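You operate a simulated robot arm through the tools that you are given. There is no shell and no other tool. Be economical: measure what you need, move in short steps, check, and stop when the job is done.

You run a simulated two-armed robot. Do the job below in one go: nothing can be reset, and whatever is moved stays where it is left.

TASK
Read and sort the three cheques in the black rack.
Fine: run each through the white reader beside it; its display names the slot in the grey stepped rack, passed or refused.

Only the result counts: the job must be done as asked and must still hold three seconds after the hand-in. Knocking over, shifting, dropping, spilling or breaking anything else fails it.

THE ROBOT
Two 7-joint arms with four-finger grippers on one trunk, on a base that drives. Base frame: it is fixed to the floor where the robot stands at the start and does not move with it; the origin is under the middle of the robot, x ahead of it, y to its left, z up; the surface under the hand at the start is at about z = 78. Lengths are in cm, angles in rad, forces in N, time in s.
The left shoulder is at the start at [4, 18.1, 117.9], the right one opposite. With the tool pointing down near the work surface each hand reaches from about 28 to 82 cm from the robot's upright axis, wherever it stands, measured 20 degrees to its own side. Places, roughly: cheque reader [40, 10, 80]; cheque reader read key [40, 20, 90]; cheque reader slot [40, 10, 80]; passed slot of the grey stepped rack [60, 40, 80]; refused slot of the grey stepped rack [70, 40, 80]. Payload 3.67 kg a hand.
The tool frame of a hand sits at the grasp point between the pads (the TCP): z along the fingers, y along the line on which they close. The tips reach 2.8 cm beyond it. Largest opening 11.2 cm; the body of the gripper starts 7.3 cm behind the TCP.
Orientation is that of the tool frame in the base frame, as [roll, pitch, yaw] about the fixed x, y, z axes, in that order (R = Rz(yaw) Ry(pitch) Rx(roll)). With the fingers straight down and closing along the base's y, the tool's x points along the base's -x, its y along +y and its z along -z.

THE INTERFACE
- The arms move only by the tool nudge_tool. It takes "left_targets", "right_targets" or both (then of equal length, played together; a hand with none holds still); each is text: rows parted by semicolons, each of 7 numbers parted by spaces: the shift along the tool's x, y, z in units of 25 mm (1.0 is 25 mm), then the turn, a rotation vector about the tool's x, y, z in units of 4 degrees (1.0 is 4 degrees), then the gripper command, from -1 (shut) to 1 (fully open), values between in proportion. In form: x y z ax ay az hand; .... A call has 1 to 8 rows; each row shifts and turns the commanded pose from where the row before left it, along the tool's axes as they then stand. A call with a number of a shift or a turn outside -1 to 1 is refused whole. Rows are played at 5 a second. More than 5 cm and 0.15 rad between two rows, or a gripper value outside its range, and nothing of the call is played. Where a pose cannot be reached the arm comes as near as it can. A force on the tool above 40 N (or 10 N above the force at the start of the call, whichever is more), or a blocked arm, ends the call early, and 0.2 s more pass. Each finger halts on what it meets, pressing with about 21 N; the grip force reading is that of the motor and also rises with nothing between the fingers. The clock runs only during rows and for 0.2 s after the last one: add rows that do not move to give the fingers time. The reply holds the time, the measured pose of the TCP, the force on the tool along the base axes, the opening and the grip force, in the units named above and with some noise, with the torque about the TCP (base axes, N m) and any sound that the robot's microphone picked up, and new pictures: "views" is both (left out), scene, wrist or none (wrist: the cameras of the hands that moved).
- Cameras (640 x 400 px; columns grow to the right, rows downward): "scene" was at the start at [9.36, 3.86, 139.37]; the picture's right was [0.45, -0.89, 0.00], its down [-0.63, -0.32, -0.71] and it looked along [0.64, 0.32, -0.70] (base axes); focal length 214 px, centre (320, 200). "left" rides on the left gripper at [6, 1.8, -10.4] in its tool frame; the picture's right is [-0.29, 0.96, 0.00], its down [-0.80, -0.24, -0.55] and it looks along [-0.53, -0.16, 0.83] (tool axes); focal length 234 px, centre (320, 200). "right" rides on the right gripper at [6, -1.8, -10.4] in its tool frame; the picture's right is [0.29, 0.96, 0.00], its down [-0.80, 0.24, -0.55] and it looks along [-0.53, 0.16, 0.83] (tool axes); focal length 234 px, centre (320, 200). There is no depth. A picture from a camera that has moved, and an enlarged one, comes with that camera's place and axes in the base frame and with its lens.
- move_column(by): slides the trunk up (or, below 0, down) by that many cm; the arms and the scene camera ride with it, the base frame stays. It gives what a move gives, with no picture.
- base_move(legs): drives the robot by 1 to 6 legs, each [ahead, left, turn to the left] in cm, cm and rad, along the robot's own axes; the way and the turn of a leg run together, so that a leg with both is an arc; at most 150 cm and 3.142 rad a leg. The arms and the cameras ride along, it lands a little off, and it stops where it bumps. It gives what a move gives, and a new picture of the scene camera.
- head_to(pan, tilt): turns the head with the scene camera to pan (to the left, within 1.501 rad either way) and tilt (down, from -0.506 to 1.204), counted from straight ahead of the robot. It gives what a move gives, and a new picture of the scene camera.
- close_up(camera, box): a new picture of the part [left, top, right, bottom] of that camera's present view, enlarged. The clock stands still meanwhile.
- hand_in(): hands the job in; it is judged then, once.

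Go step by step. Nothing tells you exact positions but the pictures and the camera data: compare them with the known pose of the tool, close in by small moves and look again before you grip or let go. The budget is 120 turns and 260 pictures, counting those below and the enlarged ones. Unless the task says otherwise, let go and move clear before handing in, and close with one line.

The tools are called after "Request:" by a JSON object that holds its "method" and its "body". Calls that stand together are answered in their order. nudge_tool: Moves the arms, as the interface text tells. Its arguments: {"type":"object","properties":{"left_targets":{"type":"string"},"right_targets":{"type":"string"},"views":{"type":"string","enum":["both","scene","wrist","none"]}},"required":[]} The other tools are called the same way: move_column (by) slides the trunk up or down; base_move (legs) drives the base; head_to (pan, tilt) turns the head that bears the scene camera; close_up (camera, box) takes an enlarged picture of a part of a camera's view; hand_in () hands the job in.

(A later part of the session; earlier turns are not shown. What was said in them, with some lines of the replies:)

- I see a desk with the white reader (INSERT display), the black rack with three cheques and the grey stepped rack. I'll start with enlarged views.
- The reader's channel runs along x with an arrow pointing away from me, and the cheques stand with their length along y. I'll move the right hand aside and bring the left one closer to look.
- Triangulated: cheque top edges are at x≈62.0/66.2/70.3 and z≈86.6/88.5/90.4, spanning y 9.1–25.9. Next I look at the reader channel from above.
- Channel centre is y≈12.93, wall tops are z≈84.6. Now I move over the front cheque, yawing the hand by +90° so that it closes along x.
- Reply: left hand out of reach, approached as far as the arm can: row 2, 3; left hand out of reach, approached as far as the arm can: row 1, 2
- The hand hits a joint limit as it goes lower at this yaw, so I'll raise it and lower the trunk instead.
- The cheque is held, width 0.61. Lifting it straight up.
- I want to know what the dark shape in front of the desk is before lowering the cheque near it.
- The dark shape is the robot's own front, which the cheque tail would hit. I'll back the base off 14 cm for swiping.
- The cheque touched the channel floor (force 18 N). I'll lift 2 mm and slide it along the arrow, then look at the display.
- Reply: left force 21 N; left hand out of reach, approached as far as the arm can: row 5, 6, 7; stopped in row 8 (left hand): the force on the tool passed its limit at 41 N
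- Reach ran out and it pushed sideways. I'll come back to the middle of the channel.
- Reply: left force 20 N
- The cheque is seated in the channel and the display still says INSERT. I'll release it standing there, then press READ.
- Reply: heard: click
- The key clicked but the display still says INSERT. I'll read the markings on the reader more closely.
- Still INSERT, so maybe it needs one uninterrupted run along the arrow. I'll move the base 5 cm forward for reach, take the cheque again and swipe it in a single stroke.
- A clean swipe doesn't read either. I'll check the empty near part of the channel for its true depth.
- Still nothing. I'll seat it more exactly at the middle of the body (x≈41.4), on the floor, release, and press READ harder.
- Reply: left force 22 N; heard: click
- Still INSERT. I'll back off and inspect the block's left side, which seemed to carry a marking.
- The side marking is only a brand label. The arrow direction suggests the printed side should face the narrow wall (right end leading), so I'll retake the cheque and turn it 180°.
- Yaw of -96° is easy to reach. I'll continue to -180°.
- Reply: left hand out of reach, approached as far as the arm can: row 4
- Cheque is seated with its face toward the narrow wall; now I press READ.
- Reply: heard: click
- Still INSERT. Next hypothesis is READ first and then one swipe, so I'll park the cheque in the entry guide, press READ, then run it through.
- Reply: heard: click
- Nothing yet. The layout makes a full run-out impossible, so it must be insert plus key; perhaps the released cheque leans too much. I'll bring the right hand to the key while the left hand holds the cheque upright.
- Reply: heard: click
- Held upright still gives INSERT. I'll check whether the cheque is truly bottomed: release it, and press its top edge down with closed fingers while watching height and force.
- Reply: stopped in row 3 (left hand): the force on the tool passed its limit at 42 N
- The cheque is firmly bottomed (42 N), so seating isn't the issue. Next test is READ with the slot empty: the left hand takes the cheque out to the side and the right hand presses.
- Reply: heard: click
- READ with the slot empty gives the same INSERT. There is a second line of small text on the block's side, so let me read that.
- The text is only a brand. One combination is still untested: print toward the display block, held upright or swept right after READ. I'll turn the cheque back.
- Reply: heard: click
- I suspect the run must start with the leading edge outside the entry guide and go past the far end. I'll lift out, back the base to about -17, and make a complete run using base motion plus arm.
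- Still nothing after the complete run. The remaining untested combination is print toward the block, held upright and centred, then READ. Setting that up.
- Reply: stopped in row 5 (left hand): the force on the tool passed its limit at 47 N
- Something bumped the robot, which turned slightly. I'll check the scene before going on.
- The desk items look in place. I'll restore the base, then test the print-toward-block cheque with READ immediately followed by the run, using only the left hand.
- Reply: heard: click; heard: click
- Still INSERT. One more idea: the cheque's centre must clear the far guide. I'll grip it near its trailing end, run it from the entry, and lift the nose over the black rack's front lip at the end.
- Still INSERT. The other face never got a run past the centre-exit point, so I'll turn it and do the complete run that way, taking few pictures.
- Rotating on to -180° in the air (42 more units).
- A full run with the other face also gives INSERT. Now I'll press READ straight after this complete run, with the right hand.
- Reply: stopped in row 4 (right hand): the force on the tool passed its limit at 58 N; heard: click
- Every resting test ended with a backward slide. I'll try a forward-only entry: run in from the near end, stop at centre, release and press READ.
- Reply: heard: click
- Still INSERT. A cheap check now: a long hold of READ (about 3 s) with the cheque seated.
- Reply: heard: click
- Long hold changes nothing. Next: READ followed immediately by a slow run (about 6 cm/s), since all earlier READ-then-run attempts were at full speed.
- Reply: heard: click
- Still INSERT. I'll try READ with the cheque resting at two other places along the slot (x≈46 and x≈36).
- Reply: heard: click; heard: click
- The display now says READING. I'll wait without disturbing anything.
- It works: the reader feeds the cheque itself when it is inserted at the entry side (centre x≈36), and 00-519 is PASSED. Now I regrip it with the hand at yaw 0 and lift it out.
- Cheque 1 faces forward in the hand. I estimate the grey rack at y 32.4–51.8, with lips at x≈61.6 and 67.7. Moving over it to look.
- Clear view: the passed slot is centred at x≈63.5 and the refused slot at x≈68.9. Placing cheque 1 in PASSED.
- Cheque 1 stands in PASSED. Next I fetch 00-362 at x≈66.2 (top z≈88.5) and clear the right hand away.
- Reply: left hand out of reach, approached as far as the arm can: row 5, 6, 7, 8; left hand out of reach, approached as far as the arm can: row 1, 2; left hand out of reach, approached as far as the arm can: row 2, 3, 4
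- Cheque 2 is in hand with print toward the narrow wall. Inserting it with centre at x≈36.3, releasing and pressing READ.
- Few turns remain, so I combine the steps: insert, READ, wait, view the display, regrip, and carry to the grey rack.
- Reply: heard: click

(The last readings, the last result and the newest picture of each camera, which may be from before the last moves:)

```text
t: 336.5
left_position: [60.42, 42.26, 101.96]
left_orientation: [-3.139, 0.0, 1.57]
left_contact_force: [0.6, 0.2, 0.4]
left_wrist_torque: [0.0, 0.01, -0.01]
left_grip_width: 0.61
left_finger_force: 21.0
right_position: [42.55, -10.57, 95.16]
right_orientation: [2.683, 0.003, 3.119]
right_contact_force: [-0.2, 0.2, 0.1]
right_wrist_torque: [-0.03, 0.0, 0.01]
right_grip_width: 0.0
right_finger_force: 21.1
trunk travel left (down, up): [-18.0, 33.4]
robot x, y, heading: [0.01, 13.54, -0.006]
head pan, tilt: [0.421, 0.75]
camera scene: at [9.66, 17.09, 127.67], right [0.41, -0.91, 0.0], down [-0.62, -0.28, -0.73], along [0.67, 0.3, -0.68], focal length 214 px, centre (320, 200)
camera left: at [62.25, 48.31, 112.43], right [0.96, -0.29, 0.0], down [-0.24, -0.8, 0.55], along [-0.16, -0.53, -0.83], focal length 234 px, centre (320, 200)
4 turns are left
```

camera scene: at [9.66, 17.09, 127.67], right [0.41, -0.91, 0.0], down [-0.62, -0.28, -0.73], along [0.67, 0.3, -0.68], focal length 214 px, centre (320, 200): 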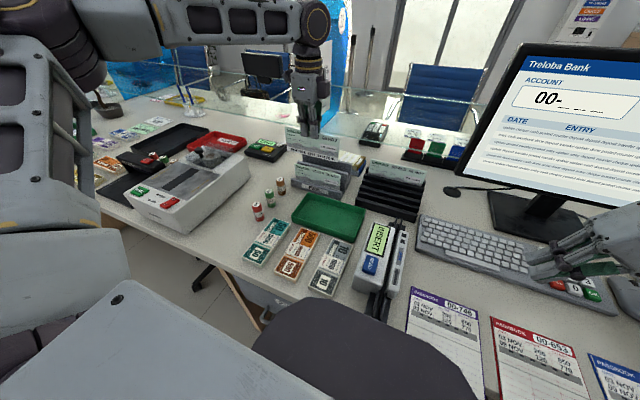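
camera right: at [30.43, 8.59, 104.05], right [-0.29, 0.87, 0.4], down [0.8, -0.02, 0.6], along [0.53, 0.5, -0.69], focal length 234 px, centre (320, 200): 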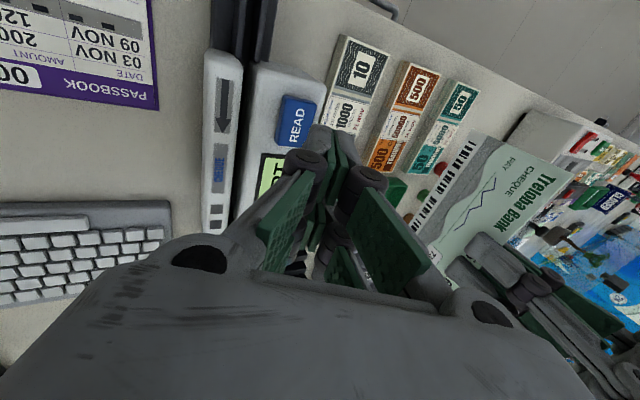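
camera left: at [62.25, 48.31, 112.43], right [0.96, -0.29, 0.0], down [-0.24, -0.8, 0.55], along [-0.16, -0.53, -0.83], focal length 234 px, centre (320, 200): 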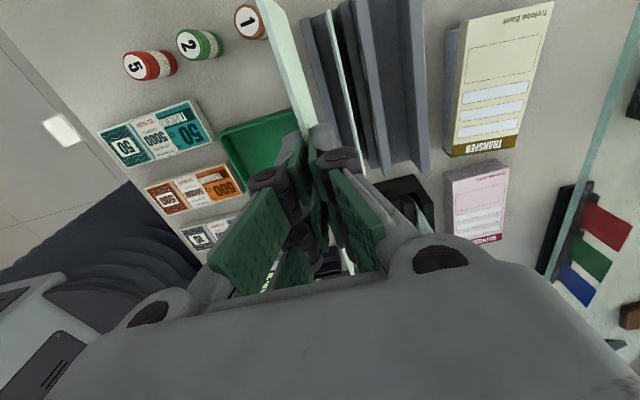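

00-362 is REFUSED. I place it in the refused slot and then approach above 00-653.

Request:
{"method": "nudge_tool", "body": {"left_targets": "0 0.85 0 0 0 0 -1; 0 0.85 0 0 0 0 -1; 0 0.85 0 0 0 0 -1; 0 0.85 0 0 0 0 -1; 0 0 0.9 0 0 0 -1; 0 0 0.9 0 0 0 -1; 0 0 0.9 0 0 0 -1; 0 0 0.9 0 0 0 -1", "views": "none"}}

Request:
{"method": "nudge_tool", "body": {"left_targets": "0 0 0.4 0 0 0 -1; 0 0 0.15 0 0 0 -1; 0 0 0.1 0 0 0 -1; 0 0 0.1 0 0 0 -1; 0 0 0 0 0 0 -1", "views": "none"}}

Request:
{"method": "nudge_tool", "body": {"left_targets": "0 0 0 0 0 0 -0.8; 0 0 0 0 0 0 -0.71; 0 0 0 0 0 0 -0.71; 0 0 -0.4 0 0 0 -0.71; 0 0 -0.9 0 0 0 -0.71; 0 0 -0.9 0 0 0 -0.71; 0 0 -0.9 0 0 0 -0.71; 0 -0.8 0 0 0 0 -0.6", "views": "none"}}

Request:
{"method": "nudge_tool", "body": {"left_targets": "0 -0.8 0 0 0 0 -0.43; 0 -0.8 0 0 0 0 -0.43; 0 0 0 0 0 0 -0.43", "views": "none"}}

Request:
{"method": "close_up", "body": {"camera": "scene", "box": [270, 110, 440, 230]}}

Request:
{"method": "base_move", "body": {"legs": [[0.4, -13, -0.115]]}}

Request:
{"method": "nudge_tool", "body": {"left_targets": "0 0 0 0 0 -0.9 -0.43; 0 0 0 0 0 -0.74 -0.43; -0.4 0.45 0 0 0 0 -0.43; -0.4 0.45 0 0 0 0 -0.43; -0.4 0.45 0 0 0 0 -0.43; -0.4 0.45 0 0 0 0 -0.43; 0 0 0 0 0 0 -0.43", "views": "wrist"}}

```text
t: 338.3
left_position: [69.11, 42.25, 92.69]
left_orientation: [-3.139, -0.001, 1.569]
left_contact_force: [-0.6, 0.3, 0.2]
left_wrist_torque: [-0.02, 0.06, 0.0]
left_grip_width: 0.6
left_finger_force: 21.1
right_position: [42.73, -10.54, 95.03]
right_orientation: [2.684, 0.003, 3.119]
right_contact_force: [0.1, -0.1, 0.1]
right_wrist_torque: [-0.01, 0.01, 0.0]
right_grip_width: 0.03
right_finger_force: 21.4
trunk travel left (down, up): [-18.0, 33.4]
robot x, y, heading: [-0.25, 13.44, 0.001]
head pan, tilt: [0.421, 0.75]
```

```text
t: 339.5
left_position: [68.92, 42.16, 91.46]
left_orientation: [3.141, 0.001, 1.57]
left_contact_force: [0.4, 3.7, 21.2]
left_wrist_torque: [0.29, -0.01, 0.0]
left_grip_width: 0.59
left_finger_force: 21.1
right_position: [42.46, -10.56, 95.13]
right_orientation: [2.682, 0.005, 3.121]
right_contact_force: [-0.8, 0.3, 0.5]
right_wrist_torque: [0.02, -0.02, 0.03]
right_grip_width: 0.03
right_finger_force: 20.8
trunk travel left (down, up): [-18.0, 33.4]
robot x, y, heading: [0.02, 13.62, -0.004]
head pan, tilt: [0.421, 0.75]
```

```text
t: 341.3
left_position: [66.89, 42.19, 98.97]
left_orientation: [-3.14, -0.002, 1.569]
left_contact_force: [-0.1, 0.7, -1.0]
left_wrist_torque: [0.0, -0.02, 0.03]
left_grip_width: 2.23
left_finger_force: 0.0
right_position: [42.54, -10.42, 95.23]
right_orientation: [2.682, 0.005, 3.118]
right_contact_force: [0.1, 0.3, 0.5]
right_wrist_torque: [-0.03, -0.04, -0.02]
right_grip_width: 0.02
right_finger_force: 21.5
trunk travel left (down, up): [-18.0, 33.4]
robot x, y, heading: [0.08, 13.03, -0.006]
head pan, tilt: [0.421, 0.75]
```

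```text
t: 342.1
left_position: [62.88, 42.3, 98.96]
left_orientation: [-3.139, -0.002, 1.569]
left_contact_force: [-0.4, 0.0, 0.2]
left_wrist_torque: [-0.02, 0.01, 0.0]
left_grip_width: 3.19
left_finger_force: 0.1
right_position: [42.67, -10.55, 95.06]
right_orientation: [2.684, 0.003, 3.119]
right_contact_force: [-0.2, 0.5, -0.5]
right_wrist_torque: [0.03, 0.03, -0.02]
right_grip_width: 0.0
right_finger_force: 21.4
trunk travel left (down, up): [-18.0, 33.4]
robot x, y, heading: [0.03, 13.31, -0.004]
head pan, tilt: [0.421, 0.75]
```

```text
3.33 times, centred on (355, 170) of scene
camera zoom: at [9.68, 17.02, 127.67], right [0.41, -0.91, 0.0], down [-0.62, -0.28, -0.73], along [0.67, 0.3, -0.68], focal length 715 px, centre (203, 300)
```

zoom: 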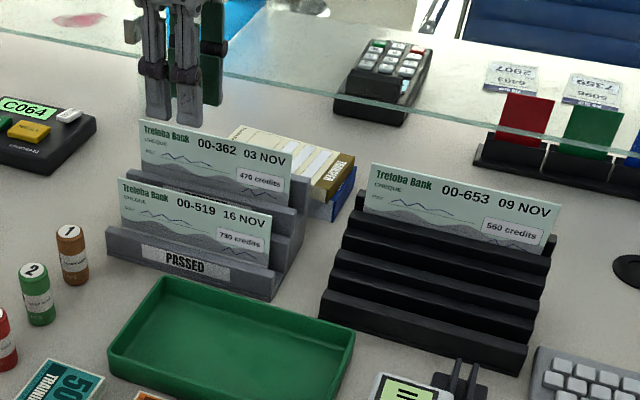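

```text
t: 343.4
left_position: [65.26, 21.84, 98.99]
left_orientation: [-3.138, -0.002, 1.456]
left_contact_force: [-0.1, -0.1, 0.7]
left_wrist_torque: [0.02, 0.0, -0.03]
left_grip_width: 3.21
left_finger_force: 0.1
right_position: [39.07, -28.21, 95.1]
right_orientation: [2.681, 0.002, 3.006]
right_contact_force: [-0.3, 0.3, 0.2]
right_wrist_torque: [0.03, -0.03, 0.01]
right_grip_width: 0.0
right_finger_force: 20.6
trunk travel left (down, up): [-18.0, 33.4]
robot x, y, heading: [-0.43, 0.56, -0.113]
head pan, tilt: [0.421, 0.75]
camera scene: at [9.57, 2.81, 127.68], right [0.3, -0.95, 0.0], down [-0.65, -0.2, -0.73], along [0.7, 0.22, -0.68], focal length 214 px, centre (320, 200)
```

scene: 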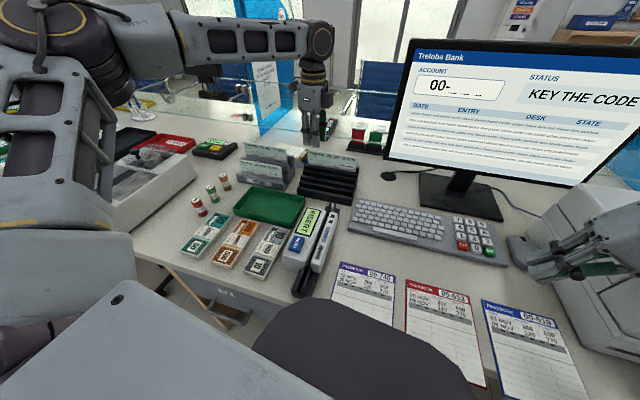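

```text
t: 345.0
left_position: [69.72, 17.98, 98.81]
left_orientation: [-3.14, -0.004, 1.57]
left_contact_force: [0.3, 0.8, 0.2]
left_wrist_torque: [-0.01, -0.01, -0.03]
left_grip_width: 3.16
left_finger_force: 0.1
right_position: [39.14, -28.27, 95.17]
right_orientation: [2.684, 0.004, 3.005]
right_contact_force: [-0.2, 0.2, 0.3]
right_wrist_torque: [-0.01, -0.04, -0.02]
right_grip_width: 0.0
right_finger_force: 21.6
trunk travel left (down, up): [-18.0, 33.4]
robot x, y, heading: [-0.32, 0.38, -0.117]
head pan, tilt: [0.421, 0.75]
camera left: at [71.5, 23.93, 109.47], right [0.96, -0.29, 0.0], down [-0.24, -0.8, 0.55], along [-0.16, -0.53, -0.83], focal length 234 px, centre (320, 200)
3 turns are left
```

left: 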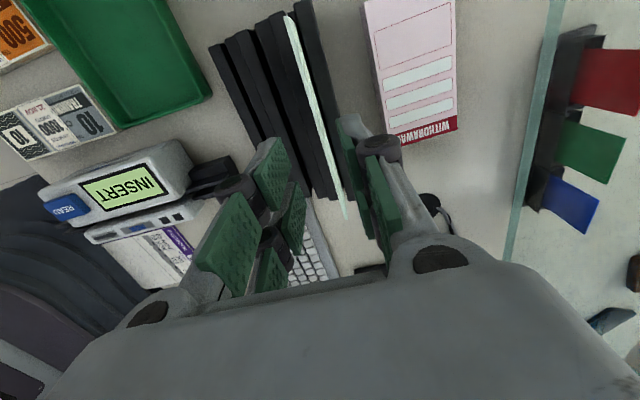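

Both cheques stand correctly. Now 00-653: grasp, insert, READ, view, regrip and carry, in one sequence.

Request:
{"method": "nudge_tool", "body": {"left_targets": "-0.19 0.25 0.3 0 0 0 -0.43; 0 0 0.9 0 0 0 -0.43; 0 0 0.9 0 0 0 -0.43; 0 0 0.9 0 0 0 -0.43; 0 0 0 0 0 0 -0.7; 0 0 0 0 0 0 -1; 0 0 0 0 0 0 -1; 0 0 0 0 0 0 -1", "views": "none"}}

Request:
{"method": "nudge_tool", "body": {"left_targets": "0 0 -0.5 0 0 0 -1; 0 0 -0.9 0 0 0 -1; 0 0 -0.9 0 0 0 -1; 0 0 -0.9 0 0 0 -1; 0 0 -0.9 0 0 0 -1; 0 -1 0 0 0 0 -1; 0 -1 0 0 0 0 -1; 0 -1 0 0 0 0 -1", "views": "none"}}

Request:
{"method": "nudge_tool", "body": {"left_targets": "0 -1 0 0 0 0 -1; 0 -1 0 0 0 0 -1; 0 -1 0 0 0 0 -1; 0 -1 0 0 0 0 -1; 0 -1 0 0 0 0 -1; 0 0 0 0 0 -1 -1; 0 0 0 0 0 -1 -1; 0 0 0 0 0 -1 -1", "views": "none"}}

Request:
{"method": "nudge_tool", "body": {"left_targets": "0 0 0 0 0 -1 -1; 0 0 0 0 0 -1 -1; 0 0 0 0 0 -1 -1; 0 0 0 0 0 -1 -1; 0 0 0 0 0 -1 -1; 0 0 0 0 0 -1 -1; 0 0 0 0 0 -1 -1; 0 0 0 0 0 -1 -1", "views": "none"}}

Request:
{"method": "nudge_tool", "body": {"left_targets": "0 0 0 0 0 -1 -1; 0 0 0 0 0 -1 -1; 0 0 0 0 0 -1 -1; 0 0 0 0 0 -1 -1; 0 0 0 0 0 -1 -1; 0 0 0 0 0 -1 -1; 0 0 0 0 0 -1 -1; 0 0 0 0 0 -1 -1", "views": "none"}}

Request:
{"method": "nudge_tool", "body": {"left_targets": "0 0 0 0 0 -1 -1; 0 0 0 0 0 -1 -1; 0 0 0 0 0 -1 -1; 0 0 0 0 0 -0.5 -1; 0 0 0 0 0 0 -1", "views": "none"}}

Request:
{"method": "nudge_tool", "body": {"left_targets": "0.943 -0.303 0 0 0 0 -1; 0.943 -0.303 0 0 0 0 -1; 0.943 -0.303 0 0 0 0 -1; 0.943 -0.303 0 0 0 0 -1; 0.943 -0.303 0 0 0 0 -1; 0.943 -0.303 0 0 0 0 -1; 0 0 0.9 0 0 0 -1; 0 0 0.9 0 0 0 -1", "views": "none"}}

Request:
{"method": "nudge_tool", "body": {"left_targets": "0 0 0.9 0 0 0 -1; 0 0 0.9 0 0 0 -1; 0 0 0.6 0 0 0 -1; 0 0 0.35 0 0 0 -1; 0 0 0.1 0 0 0 -1; 0 0 0.05 0 0 0 -1; 0 0 0 0 0 0 -0.66; 0 0 0 0 0 0 -0.66", "views": "none"}}

Request:
{"method": "nudge_tool", "body": {"left_targets": "0 0 -0.8 0 0 0 -0.66; 0 0 -0.3 0 0 0 -0.66; 0 0.8 0 0 0 0 -1; -0.08 0.8 0 0 0 0 -1; 0 0 0.9 0 0 0 -1; 0 0 0.6 0 0 0 -1; 0 0 0.22 0 0 0 -1; 0 0 0.07 0 0 0 -1", "views": "none"}}

Request:
{"method": "nudge_tool", "body": {"left_targets": "0 0 0 0 0 0 -1; 0 0 -1 0 0 0 -1; 0 0 -1 0 0 0 -1; 0 0.8 0 0 0 0 -1; 0 0.8 0 0 0 0 -1; 0 0 0 0 0 0 -1; 0 0 0 0 0 0 -1; 0 0 0 0 0 0 -1", "views": "none"}}

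Request:
{"method": "nudge_tool", "body": {"left_targets": "0 0 0 0 0 0 -1; 0 0 0 0 0 0 -1; 0 0 0 0 0 0 -1; 0 0 0 0 0 0 -1; 0 0 0 0 0 0 -1; 0 0 0 0 0 0 -1; 0 0 0 0 0 0 -1; 0 0 0 0 0 0 -1", "views": "none"}}

Request:
{"method": "nudge_tool", "body": {"left_targets": "0 0 0 0 0 0 -1; 0 0 0 0 0 0 -1; 0 0 0 0 0 0 -1; 0 0 0 0 0 0 -1; 0 0 0 0 0 0 -1; 0 0 0 0 0 0 -1", "views": "none"}}

Request:
{"method": "close_up", "body": {"camera": "scene", "box": [260, 170, 380, 300]}}

Request:
{"method": "nudge_tool", "body": {"left_targets": "-0.73 -0.64 0 0 0 0 -0.6; -0.73 -0.64 0 0 0 0 -0.6; -0.73 -0.64 0 0 0 0 -0.6; -0.73 -0.64 0 0 0 0 -0.6; -0.73 -0.64 0 0 0 0 -0.6; 0 0 0.8 0 0 0 -0.6; 0 0 0.4 0 0 0 -0.6; 0 0 0 0 0 0 -1", "views": "none"}}

Request:
{"method": "nudge_tool", "body": {"left_targets": "0 0 0 0 0 0 -1; 0 0 0 0 0 0 -1; 0 0 -0.8 0 0 0 -1; 0 0 -1 0 0 0 -1; 0 0 -1 0 0 0 -1; 0 0 -1 0 0 0 -1; 0 0 -1 0 0 0 -1; 0 0 0 0 0 1 -1", "views": "none"}}

Request:
{"method": "nudge_tool", "body": {"left_targets": "0 0 0 0 0 1 -1; 0 0 0 0 0 1 -1; 0 0 0 0 0 1 -1; 0 0 0 0 0 1 -1; 0 0 0 0 0 1 -1; 0 0 0 0 0 1 -1; 0 0 0 0 0 1 -1; 0 0 0 0 0 1 -1", "views": "none"}}

Request:
{"method": "nudge_tool", "body": {"left_targets": "0 0 0 0 0 1 -1; 0 0 0 0 0 1 -1; 0 0 0 0 0 1 -1; 0 0 0 0 0 1 -1; 0 0 0 0 0 1 -1; 0 0 0 0 0 1 -1; 0 0 0 0 0 1 -1; 0 0 0 0 0 1 -1", "views": "none"}}

```text
t: 346.8
left_position: [70.23, 17.36, 91.47]
left_orientation: [-3.14, -0.001, 1.57]
left_contact_force: [-7.7, 0.7, -0.9]
left_wrist_torque: [0.02, 0.35, 0.08]
left_grip_width: 0.59
left_finger_force: 21.4
right_position: [39.04, -28.11, 95.06]
right_orientation: [2.683, 0.004, 3.006]
right_contact_force: [0.0, 0.2, -0.1]
right_wrist_torque: [-0.02, -0.04, 0.01]
right_grip_width: 0.0
right_finger_force: 21.2
trunk travel left (down, up): [-18.0, 33.4]
robot x, y, heading: [-0.32, 0.48, -0.115]
head pan, tilt: [0.421, 0.75]
```

```text
t: 348.6
left_position: [62.88, 17.44, 101.86]
left_orientation: [-3.138, -0.001, 1.57]
left_contact_force: [-0.3, 0.4, 1.0]
left_wrist_torque: [0.0, -0.02, 0.02]
left_grip_width: 0.6
left_finger_force: 21.6
right_position: [39.09, -28.26, 95.12]
right_orientation: [2.684, 0.003, 3.005]
right_contact_force: [0.6, -0.1, 0.4]
right_wrist_torque: [-0.04, -0.01, -0.03]
right_grip_width: 0.02
right_finger_force: 21.0
trunk travel left (down, up): [-18.0, 33.4]
robot x, y, heading: [-0.3, 0.47, -0.122]
head pan, tilt: [0.421, 0.75]
```

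```text
t: 350.4
left_position: [50.39, 17.41, 101.68]
left_orientation: [-3.138, -0.001, 1.78]
left_contact_force: [-0.2, 0.2, 0.0]
left_wrist_torque: [0.0, -0.03, 0.0]
left_grip_width: 0.6
left_finger_force: 20.9
right_position: [39.28, -28.25, 94.98]
right_orientation: [2.682, 0.002, 3.006]
right_contact_force: [0.3, -0.5, 0.0]
right_wrist_torque: [-0.01, -0.04, 0.02]
right_grip_width: 0.0
right_finger_force: 21.4
trunk travel left (down, up): [-18.0, 33.4]
robot x, y, heading: [-0.35, 0.67, -0.115]
head pan, tilt: [0.421, 0.75]
```

```text
t: 352.2
left_position: [50.49, 17.43, 101.68]
left_orientation: [3.141, -0.002, 2.339]
left_contact_force: [0.3, -0.3, -0.2]
left_wrist_torque: [0.04, -0.01, 0.0]
left_grip_width: 0.58
left_finger_force: 21.5
right_position: [39.29, -28.25, 95.05]
right_orientation: [2.681, 0.001, 3.005]
right_contact_force: [-0.3, 0.4, -0.3]
right_wrist_torque: [0.01, -0.03, 0.01]
right_grip_width: 0.02
right_finger_force: 20.9
trunk travel left (down, up): [-18.0, 33.4]
robot x, y, heading: [-0.76, 0.47, -0.118]
head pan, tilt: [0.421, 0.75]
```

```text
t: 354.0
left_position: [50.32, 17.41, 101.8]
left_orientation: [3.139, -0.003, 2.898]
left_contact_force: [-0.1, -0.2, 0.0]
left_wrist_torque: [-0.03, -0.01, 0.01]
left_grip_width: 0.61
left_finger_force: 21.5
right_position: [39.2, -28.21, 95.19]
right_orientation: [2.682, 0.002, 3.005]
right_contact_force: [-0.4, 0.4, 0.1]
right_wrist_torque: [0.01, 0.02, 0.0]
right_grip_width: 0.0
right_finger_force: 21.3
trunk travel left (down, up): [-18.0, 33.4]
robot x, y, heading: [-0.09, 0.73, -0.117]
head pan, tilt: [0.421, 0.75]
```

```text
t: 355.2
left_position: [50.49, 17.49, 101.66]
left_orientation: [3.138, -0.001, -3.141]
left_contact_force: [-0.5, 0.3, 0.0]
left_wrist_torque: [-0.02, -0.01, -0.01]
left_grip_width: 0.59
left_finger_force: 21.3
right_position: [39.29, -28.27, 95.17]
right_orientation: [2.682, 0.001, 3.006]
right_contact_force: [0.9, 0.4, 0.7]
right_wrist_torque: [-0.01, -0.01, -0.01]
right_grip_width: 0.0
right_finger_force: 20.7
trunk travel left (down, up): [-18.0, 33.4]
robot x, y, heading: [-0.56, 0.47, -0.113]
head pan, tilt: [0.421, 0.75]
```

```text
t: 357.0
left_position: [36.18, 12.85, 97.31]
left_orientation: [3.14, -0.002, 3.141]
left_contact_force: [0.0, -0.1, 0.0]
left_wrist_torque: [-0.02, 0.03, -0.03]
left_grip_width: 0.61
left_finger_force: 21.2
right_position: [39.04, -28.19, 95.15]
right_orientation: [2.682, 0.001, 3.004]
right_contact_force: [0.8, -0.2, 0.1]
right_wrist_torque: [0.01, 0.01, 0.0]
right_grip_width: 0.0
right_finger_force: 21.0
trunk travel left (down, up): [-18.0, 33.4]
robot x, y, heading: [-0.39, 0.52, -0.115]
head pan, tilt: [0.421, 0.75]
```

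```text
t: 358.8
left_position: [36.26, 12.95, 90.01]
left_orientation: [3.14, -0.004, 3.14]
left_contact_force: [-0.2, 0.3, 0.0]
left_wrist_torque: [0.0, 0.03, 0.01]
left_grip_width: 1.92
left_finger_force: 0.0
right_position: [39.08, -28.14, 95.15]
right_orientation: [2.683, 0.002, 3.005]
right_contact_force: [0.2, -0.2, 0.8]
right_wrist_torque: [-0.01, 0.01, 0.02]
right_grip_width: 0.01
right_finger_force: 21.6
trunk travel left (down, up): [-18.0, 33.4]
robot x, y, heading: [-0.19, 0.43, -0.115]
head pan, tilt: [0.421, 0.75]
```

```text
t: 360.6
left_position: [36.46, 16.97, 88.19]
left_orientation: [3.139, -0.001, 3.141]
left_contact_force: [0.3, 0.5, 1.5]
left_wrist_torque: [0.01, -0.03, 0.04]
left_grip_width: 0.6
left_finger_force: 35.6
right_position: [39.19, -28.23, 95.11]
right_orientation: [2.683, 0.001, 3.003]
right_contact_force: [0.7, 0.1, -0.5]
right_wrist_torque: [0.01, 0.01, 0.03]
right_grip_width: 0.0
right_finger_force: 21.5
trunk travel left (down, up): [-18.0, 33.4]
robot x, y, heading: [-0.45, 0.52, -0.12]
head pan, tilt: [0.421, 0.75]
heard: click
```

```text
t: 362.4
left_position: [36.33, 20.93, 93.31]
left_orientation: [3.141, -0.002, 3.139]
left_contact_force: [-0.4, 0.8, -0.7]
left_wrist_torque: [0.0, 0.0, 0.0]
left_grip_width: 0.0
left_finger_force: 36.0
right_position: [39.27, -28.19, 95.1]
right_orientation: [2.682, 0.002, 3.005]
right_contact_force: [0.5, 0.1, -0.2]
right_wrist_torque: [0.02, -0.03, -0.02]
right_grip_width: 0.0
right_finger_force: 21.6
trunk travel left (down, up): [-18.0, 33.4]
robot x, y, heading: [-0.21, 0.79, -0.121]
head pan, tilt: [0.421, 0.75]
```

```text
t: 364.2
left_position: [36.21, 20.89, 93.31]
left_orientation: [3.139, -0.001, 3.14]
left_contact_force: [-0.3, -0.5, -0.1]
left_wrist_torque: [-0.01, 0.0, -0.03]
left_grip_width: 0.0
left_finger_force: 35.8
right_position: [39.19, -28.25, 95.12]
right_orientation: [2.682, 0.002, 3.005]
right_contact_force: [-0.1, 0.1, -0.4]
right_wrist_torque: [0.01, 0.06, -0.01]
right_grip_width: 0.0
right_finger_force: 21.1
trunk travel left (down, up): [-18.0, 33.4]
robot x, y, heading: [-0.5, 0.61, -0.12]
head pan, tilt: [0.421, 0.75]
```

```text
t: 365.6
left_position: [36.37, 20.87, 93.34]
left_orientation: [3.14, -0.002, 3.14]
left_contact_force: [0.1, -0.8, 0.6]
left_wrist_torque: [0.01, 0.01, 0.03]
left_grip_width: 0.0
left_finger_force: 35.8
right_position: [39.24, -28.23, 95.11]
right_orientation: [2.683, 0.0, 3.005]
right_contact_force: [0.5, -0.4, 0.8]
right_wrist_torque: [-0.02, -0.02, 0.04]
right_grip_width: 0.0
right_finger_force: 21.2
trunk travel left (down, up): [-18.0, 33.4]
robot x, y, heading: [-0.19, 0.21, -0.119]
head pan, tilt: [0.421, 0.75]
```

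```text
3.08 times, centred on (320, 235) of scene
camera zoom: at [9.56, 2.93, 127.67], right [0.3, -0.95, 0.0], down [-0.65, -0.2, -0.73], along [0.7, 0.22, -0.68], focal length 660 px, centre (320, 92)
```

zoom: 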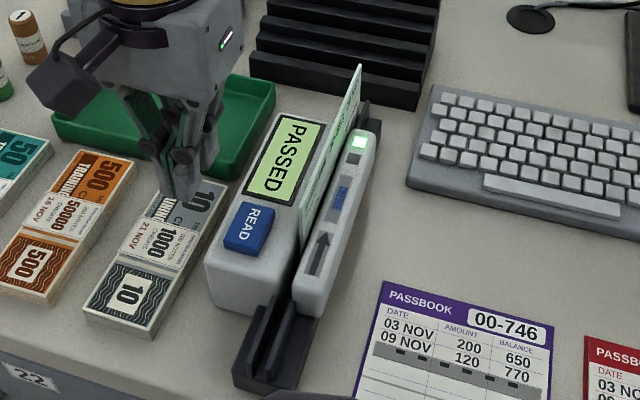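

```text
t: 367.4
left_position: [45.62, 13.12, 90.47]
left_orientation: [3.139, -0.002, 3.139]
left_contact_force: [0.2, 0.4, 0.8]
left_wrist_torque: [-0.02, -0.07, 0.01]
left_grip_width: 0.58
left_finger_force: 21.0
right_position: [39.17, -28.08, 95.19]
right_orientation: [2.683, 0.001, 3.005]
right_contact_force: [-0.3, 0.1, -0.4]
right_wrist_torque: [0.01, 0.04, 0.04]
right_grip_width: 0.01
right_finger_force: 21.2
trunk travel left (down, up): [-18.0, 33.4]
robot x, y, heading: [-0.23, 0.04, -0.117]
head pan, tilt: [0.421, 0.75]
```

```text
t: 369.2
left_position: [45.51, 12.95, 102.27]
left_orientation: [-3.141, -0.004, 3.071]
left_contact_force: [1.0, -0.6, -0.6]
left_wrist_torque: [0.01, 0.0, 0.01]
left_grip_width: 0.59
left_finger_force: 21.1
right_position: [39.12, -28.24, 95.11]
right_orientation: [2.683, 0.001, 3.006]
right_contact_force: [-1.0, -0.2, -0.5]
right_wrist_torque: [0.0, 0.02, 0.03]
right_grip_width: 0.01
right_finger_force: 21.0
trunk travel left (down, up): [-18.0, 33.4]
robot x, y, heading: [-0.55, 0.71, -0.116]
head pan, tilt: [0.421, 0.75]
```

```text
t: 371.0
left_position: [45.51, 13.04, 102.2]
left_orientation: [-3.14, -0.004, 2.509]
left_contact_force: [-0.7, 0.0, -0.3]
left_wrist_torque: [0.0, 0.01, 0.0]
left_grip_width: 0.59
left_finger_force: 21.1
right_position: [39.24, -28.22, 95.1]
right_orientation: [2.683, 0.002, 3.005]
right_contact_force: [0.0, 0.6, 0.1]
right_wrist_torque: [-0.02, 0.01, -0.01]
right_grip_width: 0.0
right_finger_force: 20.8
trunk travel left (down, up): [-18.0, 33.4]
robot x, y, heading: [-0.14, 0.55, -0.117]
head pan, tilt: [0.421, 0.75]
```

```text
t: 372.8
left_position: [45.54, 12.95, 102.23]
left_orientation: [-3.139, -0.002, 1.951]
left_contact_force: [-0.7, -0.3, 0.5]
left_wrist_torque: [-0.02, -0.01, -0.01]
left_grip_width: 0.6
left_finger_force: 20.7
right_position: [39.08, -28.17, 95.03]
right_orientation: [2.682, 0.003, 3.004]
right_contact_force: [0.0, -0.3, -0.6]
right_wrist_torque: [0.01, -0.01, -0.02]
right_grip_width: 0.0
right_finger_force: 20.8
trunk travel left (down, up): [-18.0, 33.4]
robot x, y, heading: [-0.28, 0.32, -0.118]
head pan, tilt: [0.421, 0.75]
```

Request:
{"method": "nudge_tool", "body": {"left_targets": "0 0 0 0 0 1 -1; 0 0 0 0 0 1 -1; 0 0 0 0 0 1 -1; 0 0 0 0 0 1 -1; 0 0 0 0 0 1 -1; 0 0 0 0 0 0.5 -1", "views": "none"}}

Request:
{"method": "base_move", "body": {"legs": [[0, 0, 0.117], [0.3, 13, 0]]}}

Request:
{"method": "nudge_tool", "body": {"left_targets": "0 0 0 0 0 0.9 -1; 0 0 0 0 0 0.78 -1; 0.55 0.82 0 0 0 0 -1; 0.55 0.82 0 0 0 0 -1; 0.55 0.82 0 0 0 0 -1; 0.55 0.82 0 0 0 0 -1; 0.55 0.82 0 0 0 0 -1; 0.55 0.82 0 0 0 0 -1", "views": "none"}}

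Request:
{"method": "nudge_tool", "body": {"left_targets": "0.55 0.82 0 0 0 0 -1; 0.55 0.82 0 0 0 0 -1; 0 0 0 0 0 0 -1", "views": "both"}}

Request:
{"method": "close_up", "body": {"camera": "left", "box": [200, 0, 460, 200]}}

```text
t: 374.2
left_position: [45.48, 12.8, 102.17]
left_orientation: [-3.137, -0.001, 1.569]
left_contact_force: [0.0, -0.9, 0.3]
left_wrist_torque: [-0.02, 0.01, 0.0]
left_grip_width: 0.59
left_finger_force: 21.2
right_position: [39.17, -28.11, 95.06]
right_orientation: [2.684, 0.001, 3.007]
right_contact_force: [0.5, -0.5, -0.5]
right_wrist_torque: [-0.02, 0.01, -0.02]
right_grip_width: 0.0
right_finger_force: 21.3
trunk travel left (down, up): [-18.0, 33.4]
robot x, y, heading: [-0.68, 0.22, -0.12]
head pan, tilt: [0.421, 0.75]
```

```text
t: 376.1
left_position: [44.23, 31.15, 102.21]
left_orientation: [-3.137, 0.0, 1.683]
left_contact_force: [-0.9, 0.3, -0.6]
left_wrist_torque: [-0.08, -0.01, 0.01]
left_grip_width: 0.59
left_finger_force: 20.9
right_position: [42.7, -10.29, 95.09]
right_orientation: [2.683, 0.0, 3.118]
right_contact_force: [0.5, 0.7, 0.7]
right_wrist_torque: [-0.04, 0.01, -0.03]
right_grip_width: 0.0
right_finger_force: 20.9
trunk travel left (down, up): [-18.0, 33.4]
robot x, y, heading: [0.34, 13.84, -0.004]
head pan, tilt: [0.421, 0.75]
camera scene: at [9.6, 17.22, 127.67], right [0.4, -0.91, 0.0], down [-0.62, -0.28, -0.73], along [0.67, 0.3, -0.68], focal length 214 px, centre (320, 200)
```

scene: 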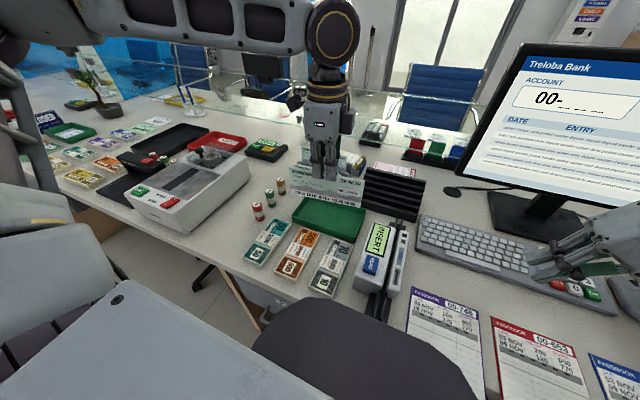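

```text
t: 377.9
left_position: [56.6, 39.37, 102.09]
left_orientation: [-3.138, -0.001, 1.565]
left_contact_force: [0.3, -0.2, 0.7]
left_wrist_torque: [0.0, 0.03, 0.02]
left_grip_width: 0.59
left_finger_force: 21.1
right_position: [42.61, -10.52, 95.16]
right_orientation: [2.683, 0.002, 3.12]
right_contact_force: [0.9, -0.4, 0.1]
right_wrist_torque: [0.03, -0.02, -0.02]
right_grip_width: 0.0
right_finger_force: 20.7
trunk travel left (down, up): [-18.0, 33.4]
robot x, y, heading: [-0.1, 13.49, -0.003]
head pan, tilt: [0.421, 0.75]
```

```text
t: 378.7
left_position: [60.6, 42.1, 102.22]
left_orientation: [-3.14, -0.002, 1.565]
left_contact_force: [-0.9, 0.7, 0.2]
left_wrist_torque: [-0.01, 0.0, 0.02]
left_grip_width: 0.59
left_finger_force: 20.7
right_position: [42.52, -10.4, 95.21]
right_orientation: [2.683, 0.001, 3.118]
right_contact_force: [0.1, 0.2, -0.6]
right_wrist_torque: [-0.01, -0.01, -0.04]
right_grip_width: 0.01
right_finger_force: 20.8
trunk travel left (down, up): [-18.0, 33.4]
robot x, y, heading: [0.03, 13.66, -0.005]
head pan, tilt: [0.421, 0.75]
camera scene: at [9.56, 17.11, 127.68], right [0.4, -0.91, 0.0], down [-0.62, -0.28, -0.73], along [0.67, 0.3, -0.68], focal length 214 px, centre (320, 200)
camera left: at [62.42, 48.09, 112.72], right [0.96, -0.29, 0.0], down [-0.24, -0.8, 0.55], along [-0.16, -0.53, -0.83], focal length 234 px, centre (320, 200)
```

scene: 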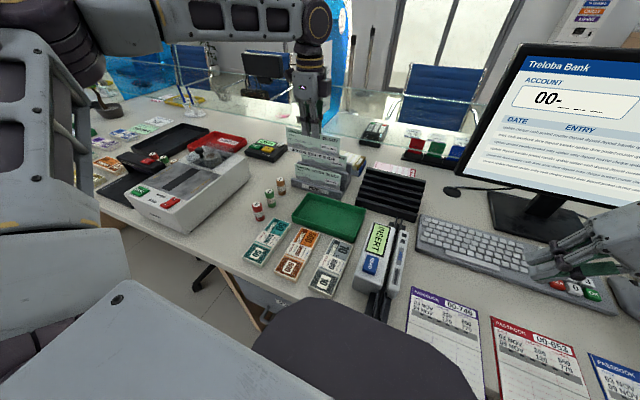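
left: 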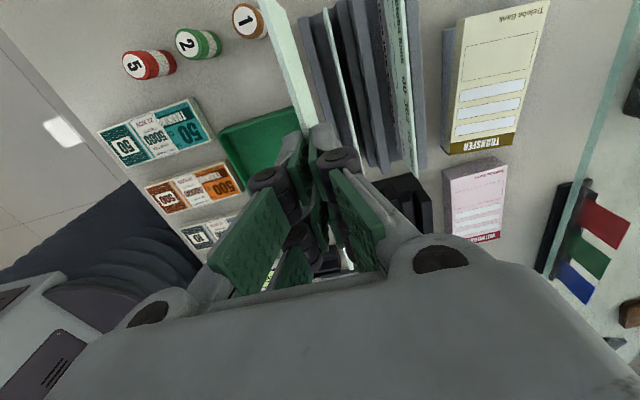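

```text
2.00 times, centred on (330, 100) of left
camera zoom: at [62.42, 48.09, 112.72], right [0.96, -0.29, 0.0], down [-0.24, -0.8, 0.55], along [-0.16, -0.53, -0.83], focal length 468 px, centre (300, 400)
2 turns are left
```

zoom: 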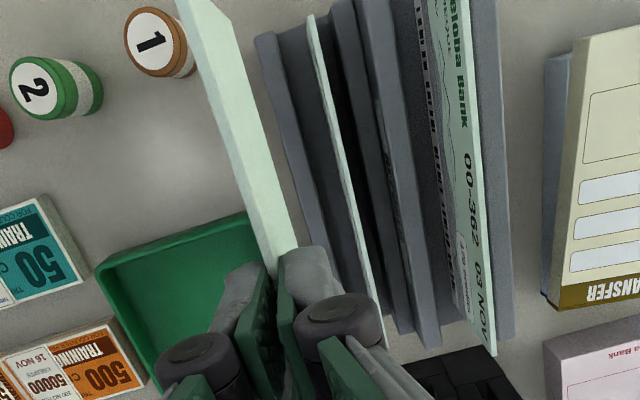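

00-653 is PASSED. I place it in front of 00-519, tilted slightly backward so that it settles against it.

Request:
{"method": "nudge_tool", "body": {"left_targets": "0 0.57 0 0 0 0 -1; 0 0.57 0 0 0 0 -1; 0 0 0.9 0 0 0 -1; 0 0 0.9 0 0 0 -1; 0 0 0.9 0 0 0 -1; 0 0 0.9 0 0 0 -1; 0 0 0 0.6 0 0 -1; 0 0 0 0.6 0 0 -1", "views": "none"}}

Request:
{"method": "nudge_tool", "body": {"left_targets": "0 0.05 0.5 0 0 0 -1; 0 0.04 0.5 0 0 0 -1; 0 0.03 0.36 0 0 0 -1; 0 0 0 0 0 0 -1", "views": "none"}}

Request:
{"method": "close_up", "body": {"camera": "scene", "box": [270, 110, 400, 220]}}

Request:
{"method": "nudge_tool", "body": {"left_targets": "0 0 0 0 0 0 -0.8; 0 0 0 0 0 0 -0.71; 0 0 0 0 0 0 -0.71; 0 0 0 0 0 0 -0.71; 0 -0.04 -0.4 0 0 0 -0.71; 0 -0.08 -0.95 0 0 0 -0.71; 0 -0.08 -0.95 0 0 0 -0.71; 0 -0.08 -0.95 0 0 0 -0.71", "views": "none"}}

Request:
{"method": "nudge_tool", "body": {"left_targets": "0 -0.6 -0.6 -0.6 0 0 -0.71; 0 -0.8 -0.3 -0.6 0 0 -0.71; 0 -0.8 0 0 0 0 -0.71; 0 -0.8 0 0 0 0 -0.71; 0 0 0 0 0 0 -0.71", "views": "none"}}

Request:
{"method": "close_up", "body": {"camera": "scene", "box": [270, 110, 400, 220]}}

Request:
{"method": "close_up", "body": {"camera": "left", "box": [200, 0, 500, 200]}}

```text
t: 380.5
left_position: [63.43, 42.06, 93.17]
left_orientation: [-3.052, -0.002, 1.565]
left_contact_force: [0.7, 0.1, -1.7]
left_wrist_torque: [0.0, 0.01, -0.02]
left_grip_width: 0.61
left_finger_force: 21.6
right_position: [42.62, -10.56, 95.07]
right_orientation: [2.682, 0.001, 3.119]
right_contact_force: [-0.1, 0.2, -1.1]
right_wrist_torque: [-0.01, 0.01, 0.0]
right_grip_width: 0.01
right_finger_force: 20.7
trunk travel left (down, up): [-18.0, 33.4]
robot x, y, heading: [-0.09, 13.55, -0.006]
head pan, tilt: [0.421, 0.75]
```

```text
t: 381.5
left_position: [63.47, 42.08, 89.73]
left_orientation: [-3.056, -0.001, 1.566]
left_contact_force: [-0.3, -0.3, -0.4]
left_wrist_torque: [0.06, -0.02, 0.02]
left_grip_width: 0.59
left_finger_force: 21.1
right_position: [42.55, -10.47, 95.06]
right_orientation: [2.684, 0.002, 3.119]
right_contact_force: [-0.1, -0.8, 0.1]
right_wrist_torque: [0.0, -0.02, -0.01]
right_grip_width: 0.0
right_finger_force: 21.1
trunk travel left (down, up): [-18.0, 33.4]
robot x, y, heading: [-0.19, 13.5, -0.003]
head pan, tilt: [0.421, 0.75]
```

```text
3.64 times, centred on (335, 165) of scene
camera zoom: at [9.6, 17.12, 127.67], right [0.4, -0.91, 0.0], down [-0.62, -0.28, -0.73], along [0.67, 0.3, -0.68], focal length 780 px, centre (266, 327)
```

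zoom: 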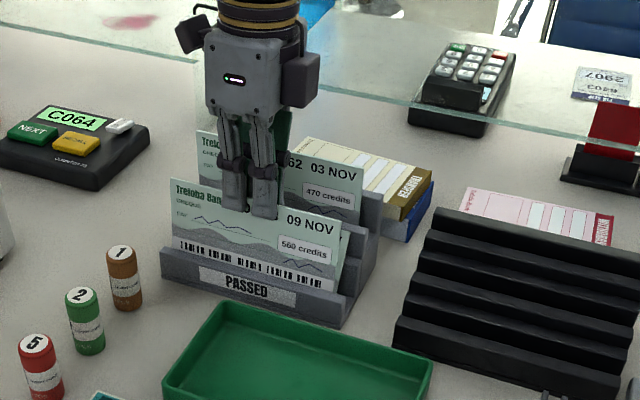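

```text
t: 383.3
left_position: [63.37, 42.18, 98.1]
left_orientation: [-3.058, -0.002, 1.564]
left_contact_force: [-0.2, -0.7, 0.1]
left_wrist_torque: [0.04, 0.01, 0.0]
left_grip_width: 1.6
left_finger_force: 0.1
right_position: [42.57, -10.5, 95.12]
right_orientation: [2.684, 0.002, 3.119]
right_contact_force: [-0.3, 0.7, -0.6]
right_wrist_torque: [-0.04, -0.03, 0.02]
right_grip_width: 0.0
right_finger_force: 20.3
trunk travel left (down, up): [-18.0, 33.4]
robot x, y, heading: [0.03, 13.53, 0.0]
head pan, tilt: [0.421, 0.75]
```

```text
t: 384.5
left_position: [55.95, 42.13, 100.48]
left_orientation: [-3.138, -0.001, 1.565]
left_contact_force: [-0.1, 0.8, -0.5]
left_wrist_torque: [-0.02, 0.03, -0.03]
left_grip_width: 1.64
left_finger_force: 0.0
right_position: [42.68, -10.52, 94.95]
right_orientation: [2.683, 0.003, 3.119]
right_contact_force: [0.5, 0.3, -1.4]
right_wrist_torque: [0.0, -0.02, -0.01]
right_grip_width: 0.01
right_finger_force: 21.9
trunk travel left (down, up): [-18.0, 33.4]
robot x, y, heading: [-0.1, 13.77, -0.004]
head pan, tilt: [0.421, 0.75]
```

```text
3.64 times, centred on (335, 165) of scene
camera zoom: at [9.67, 17.11, 127.67], right [0.4, -0.91, 0.0], down [-0.62, -0.28, -0.73], along [0.67, 0.3, -0.68], focal length 780 px, centre (266, 327)
```

zoom: 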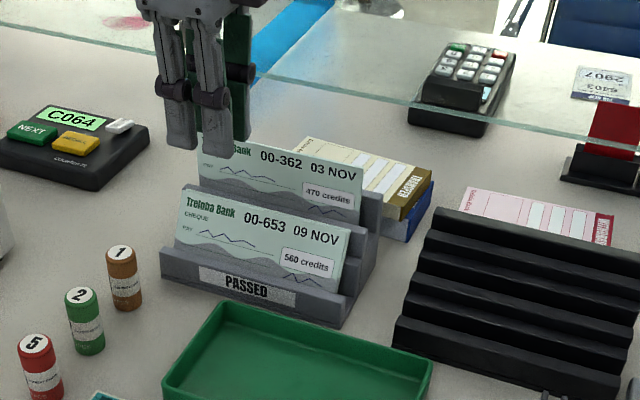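

```text
2.00 times, centred on (350, 100) of left
camera zoom: at [57.78, 48.06, 110.96], right [0.96, -0.29, 0.0], down [-0.24, -0.8, 0.55], along [-0.16, -0.53, -0.83], focal length 468 px, centre (260, 400)
1 turns are left
```

zoom: 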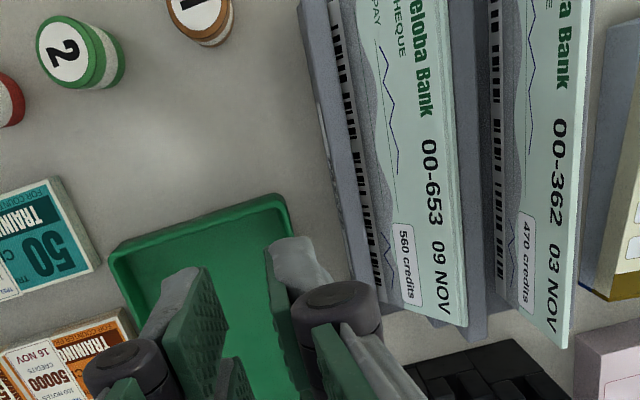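

All three cheques are in the grey rack: 00-519 and 00-653 in PASSED, 00-362 in REFUSED. The hands are clear, so I hand in.

Request:
{"method": "hand_in", "body": {}}

```text
The job is handed in.
```

All three cheques were read and sorted: 00-519 and 00-653 are in the PASSED slot and 00-362 is in the REFUSED slot. While I was working out the reader, the right arm bumped something on its right, hard enough to shift the robot slightly. The pictures afterwards showed nothing out of place, but I couldn't confirm that the white box there had not moved.
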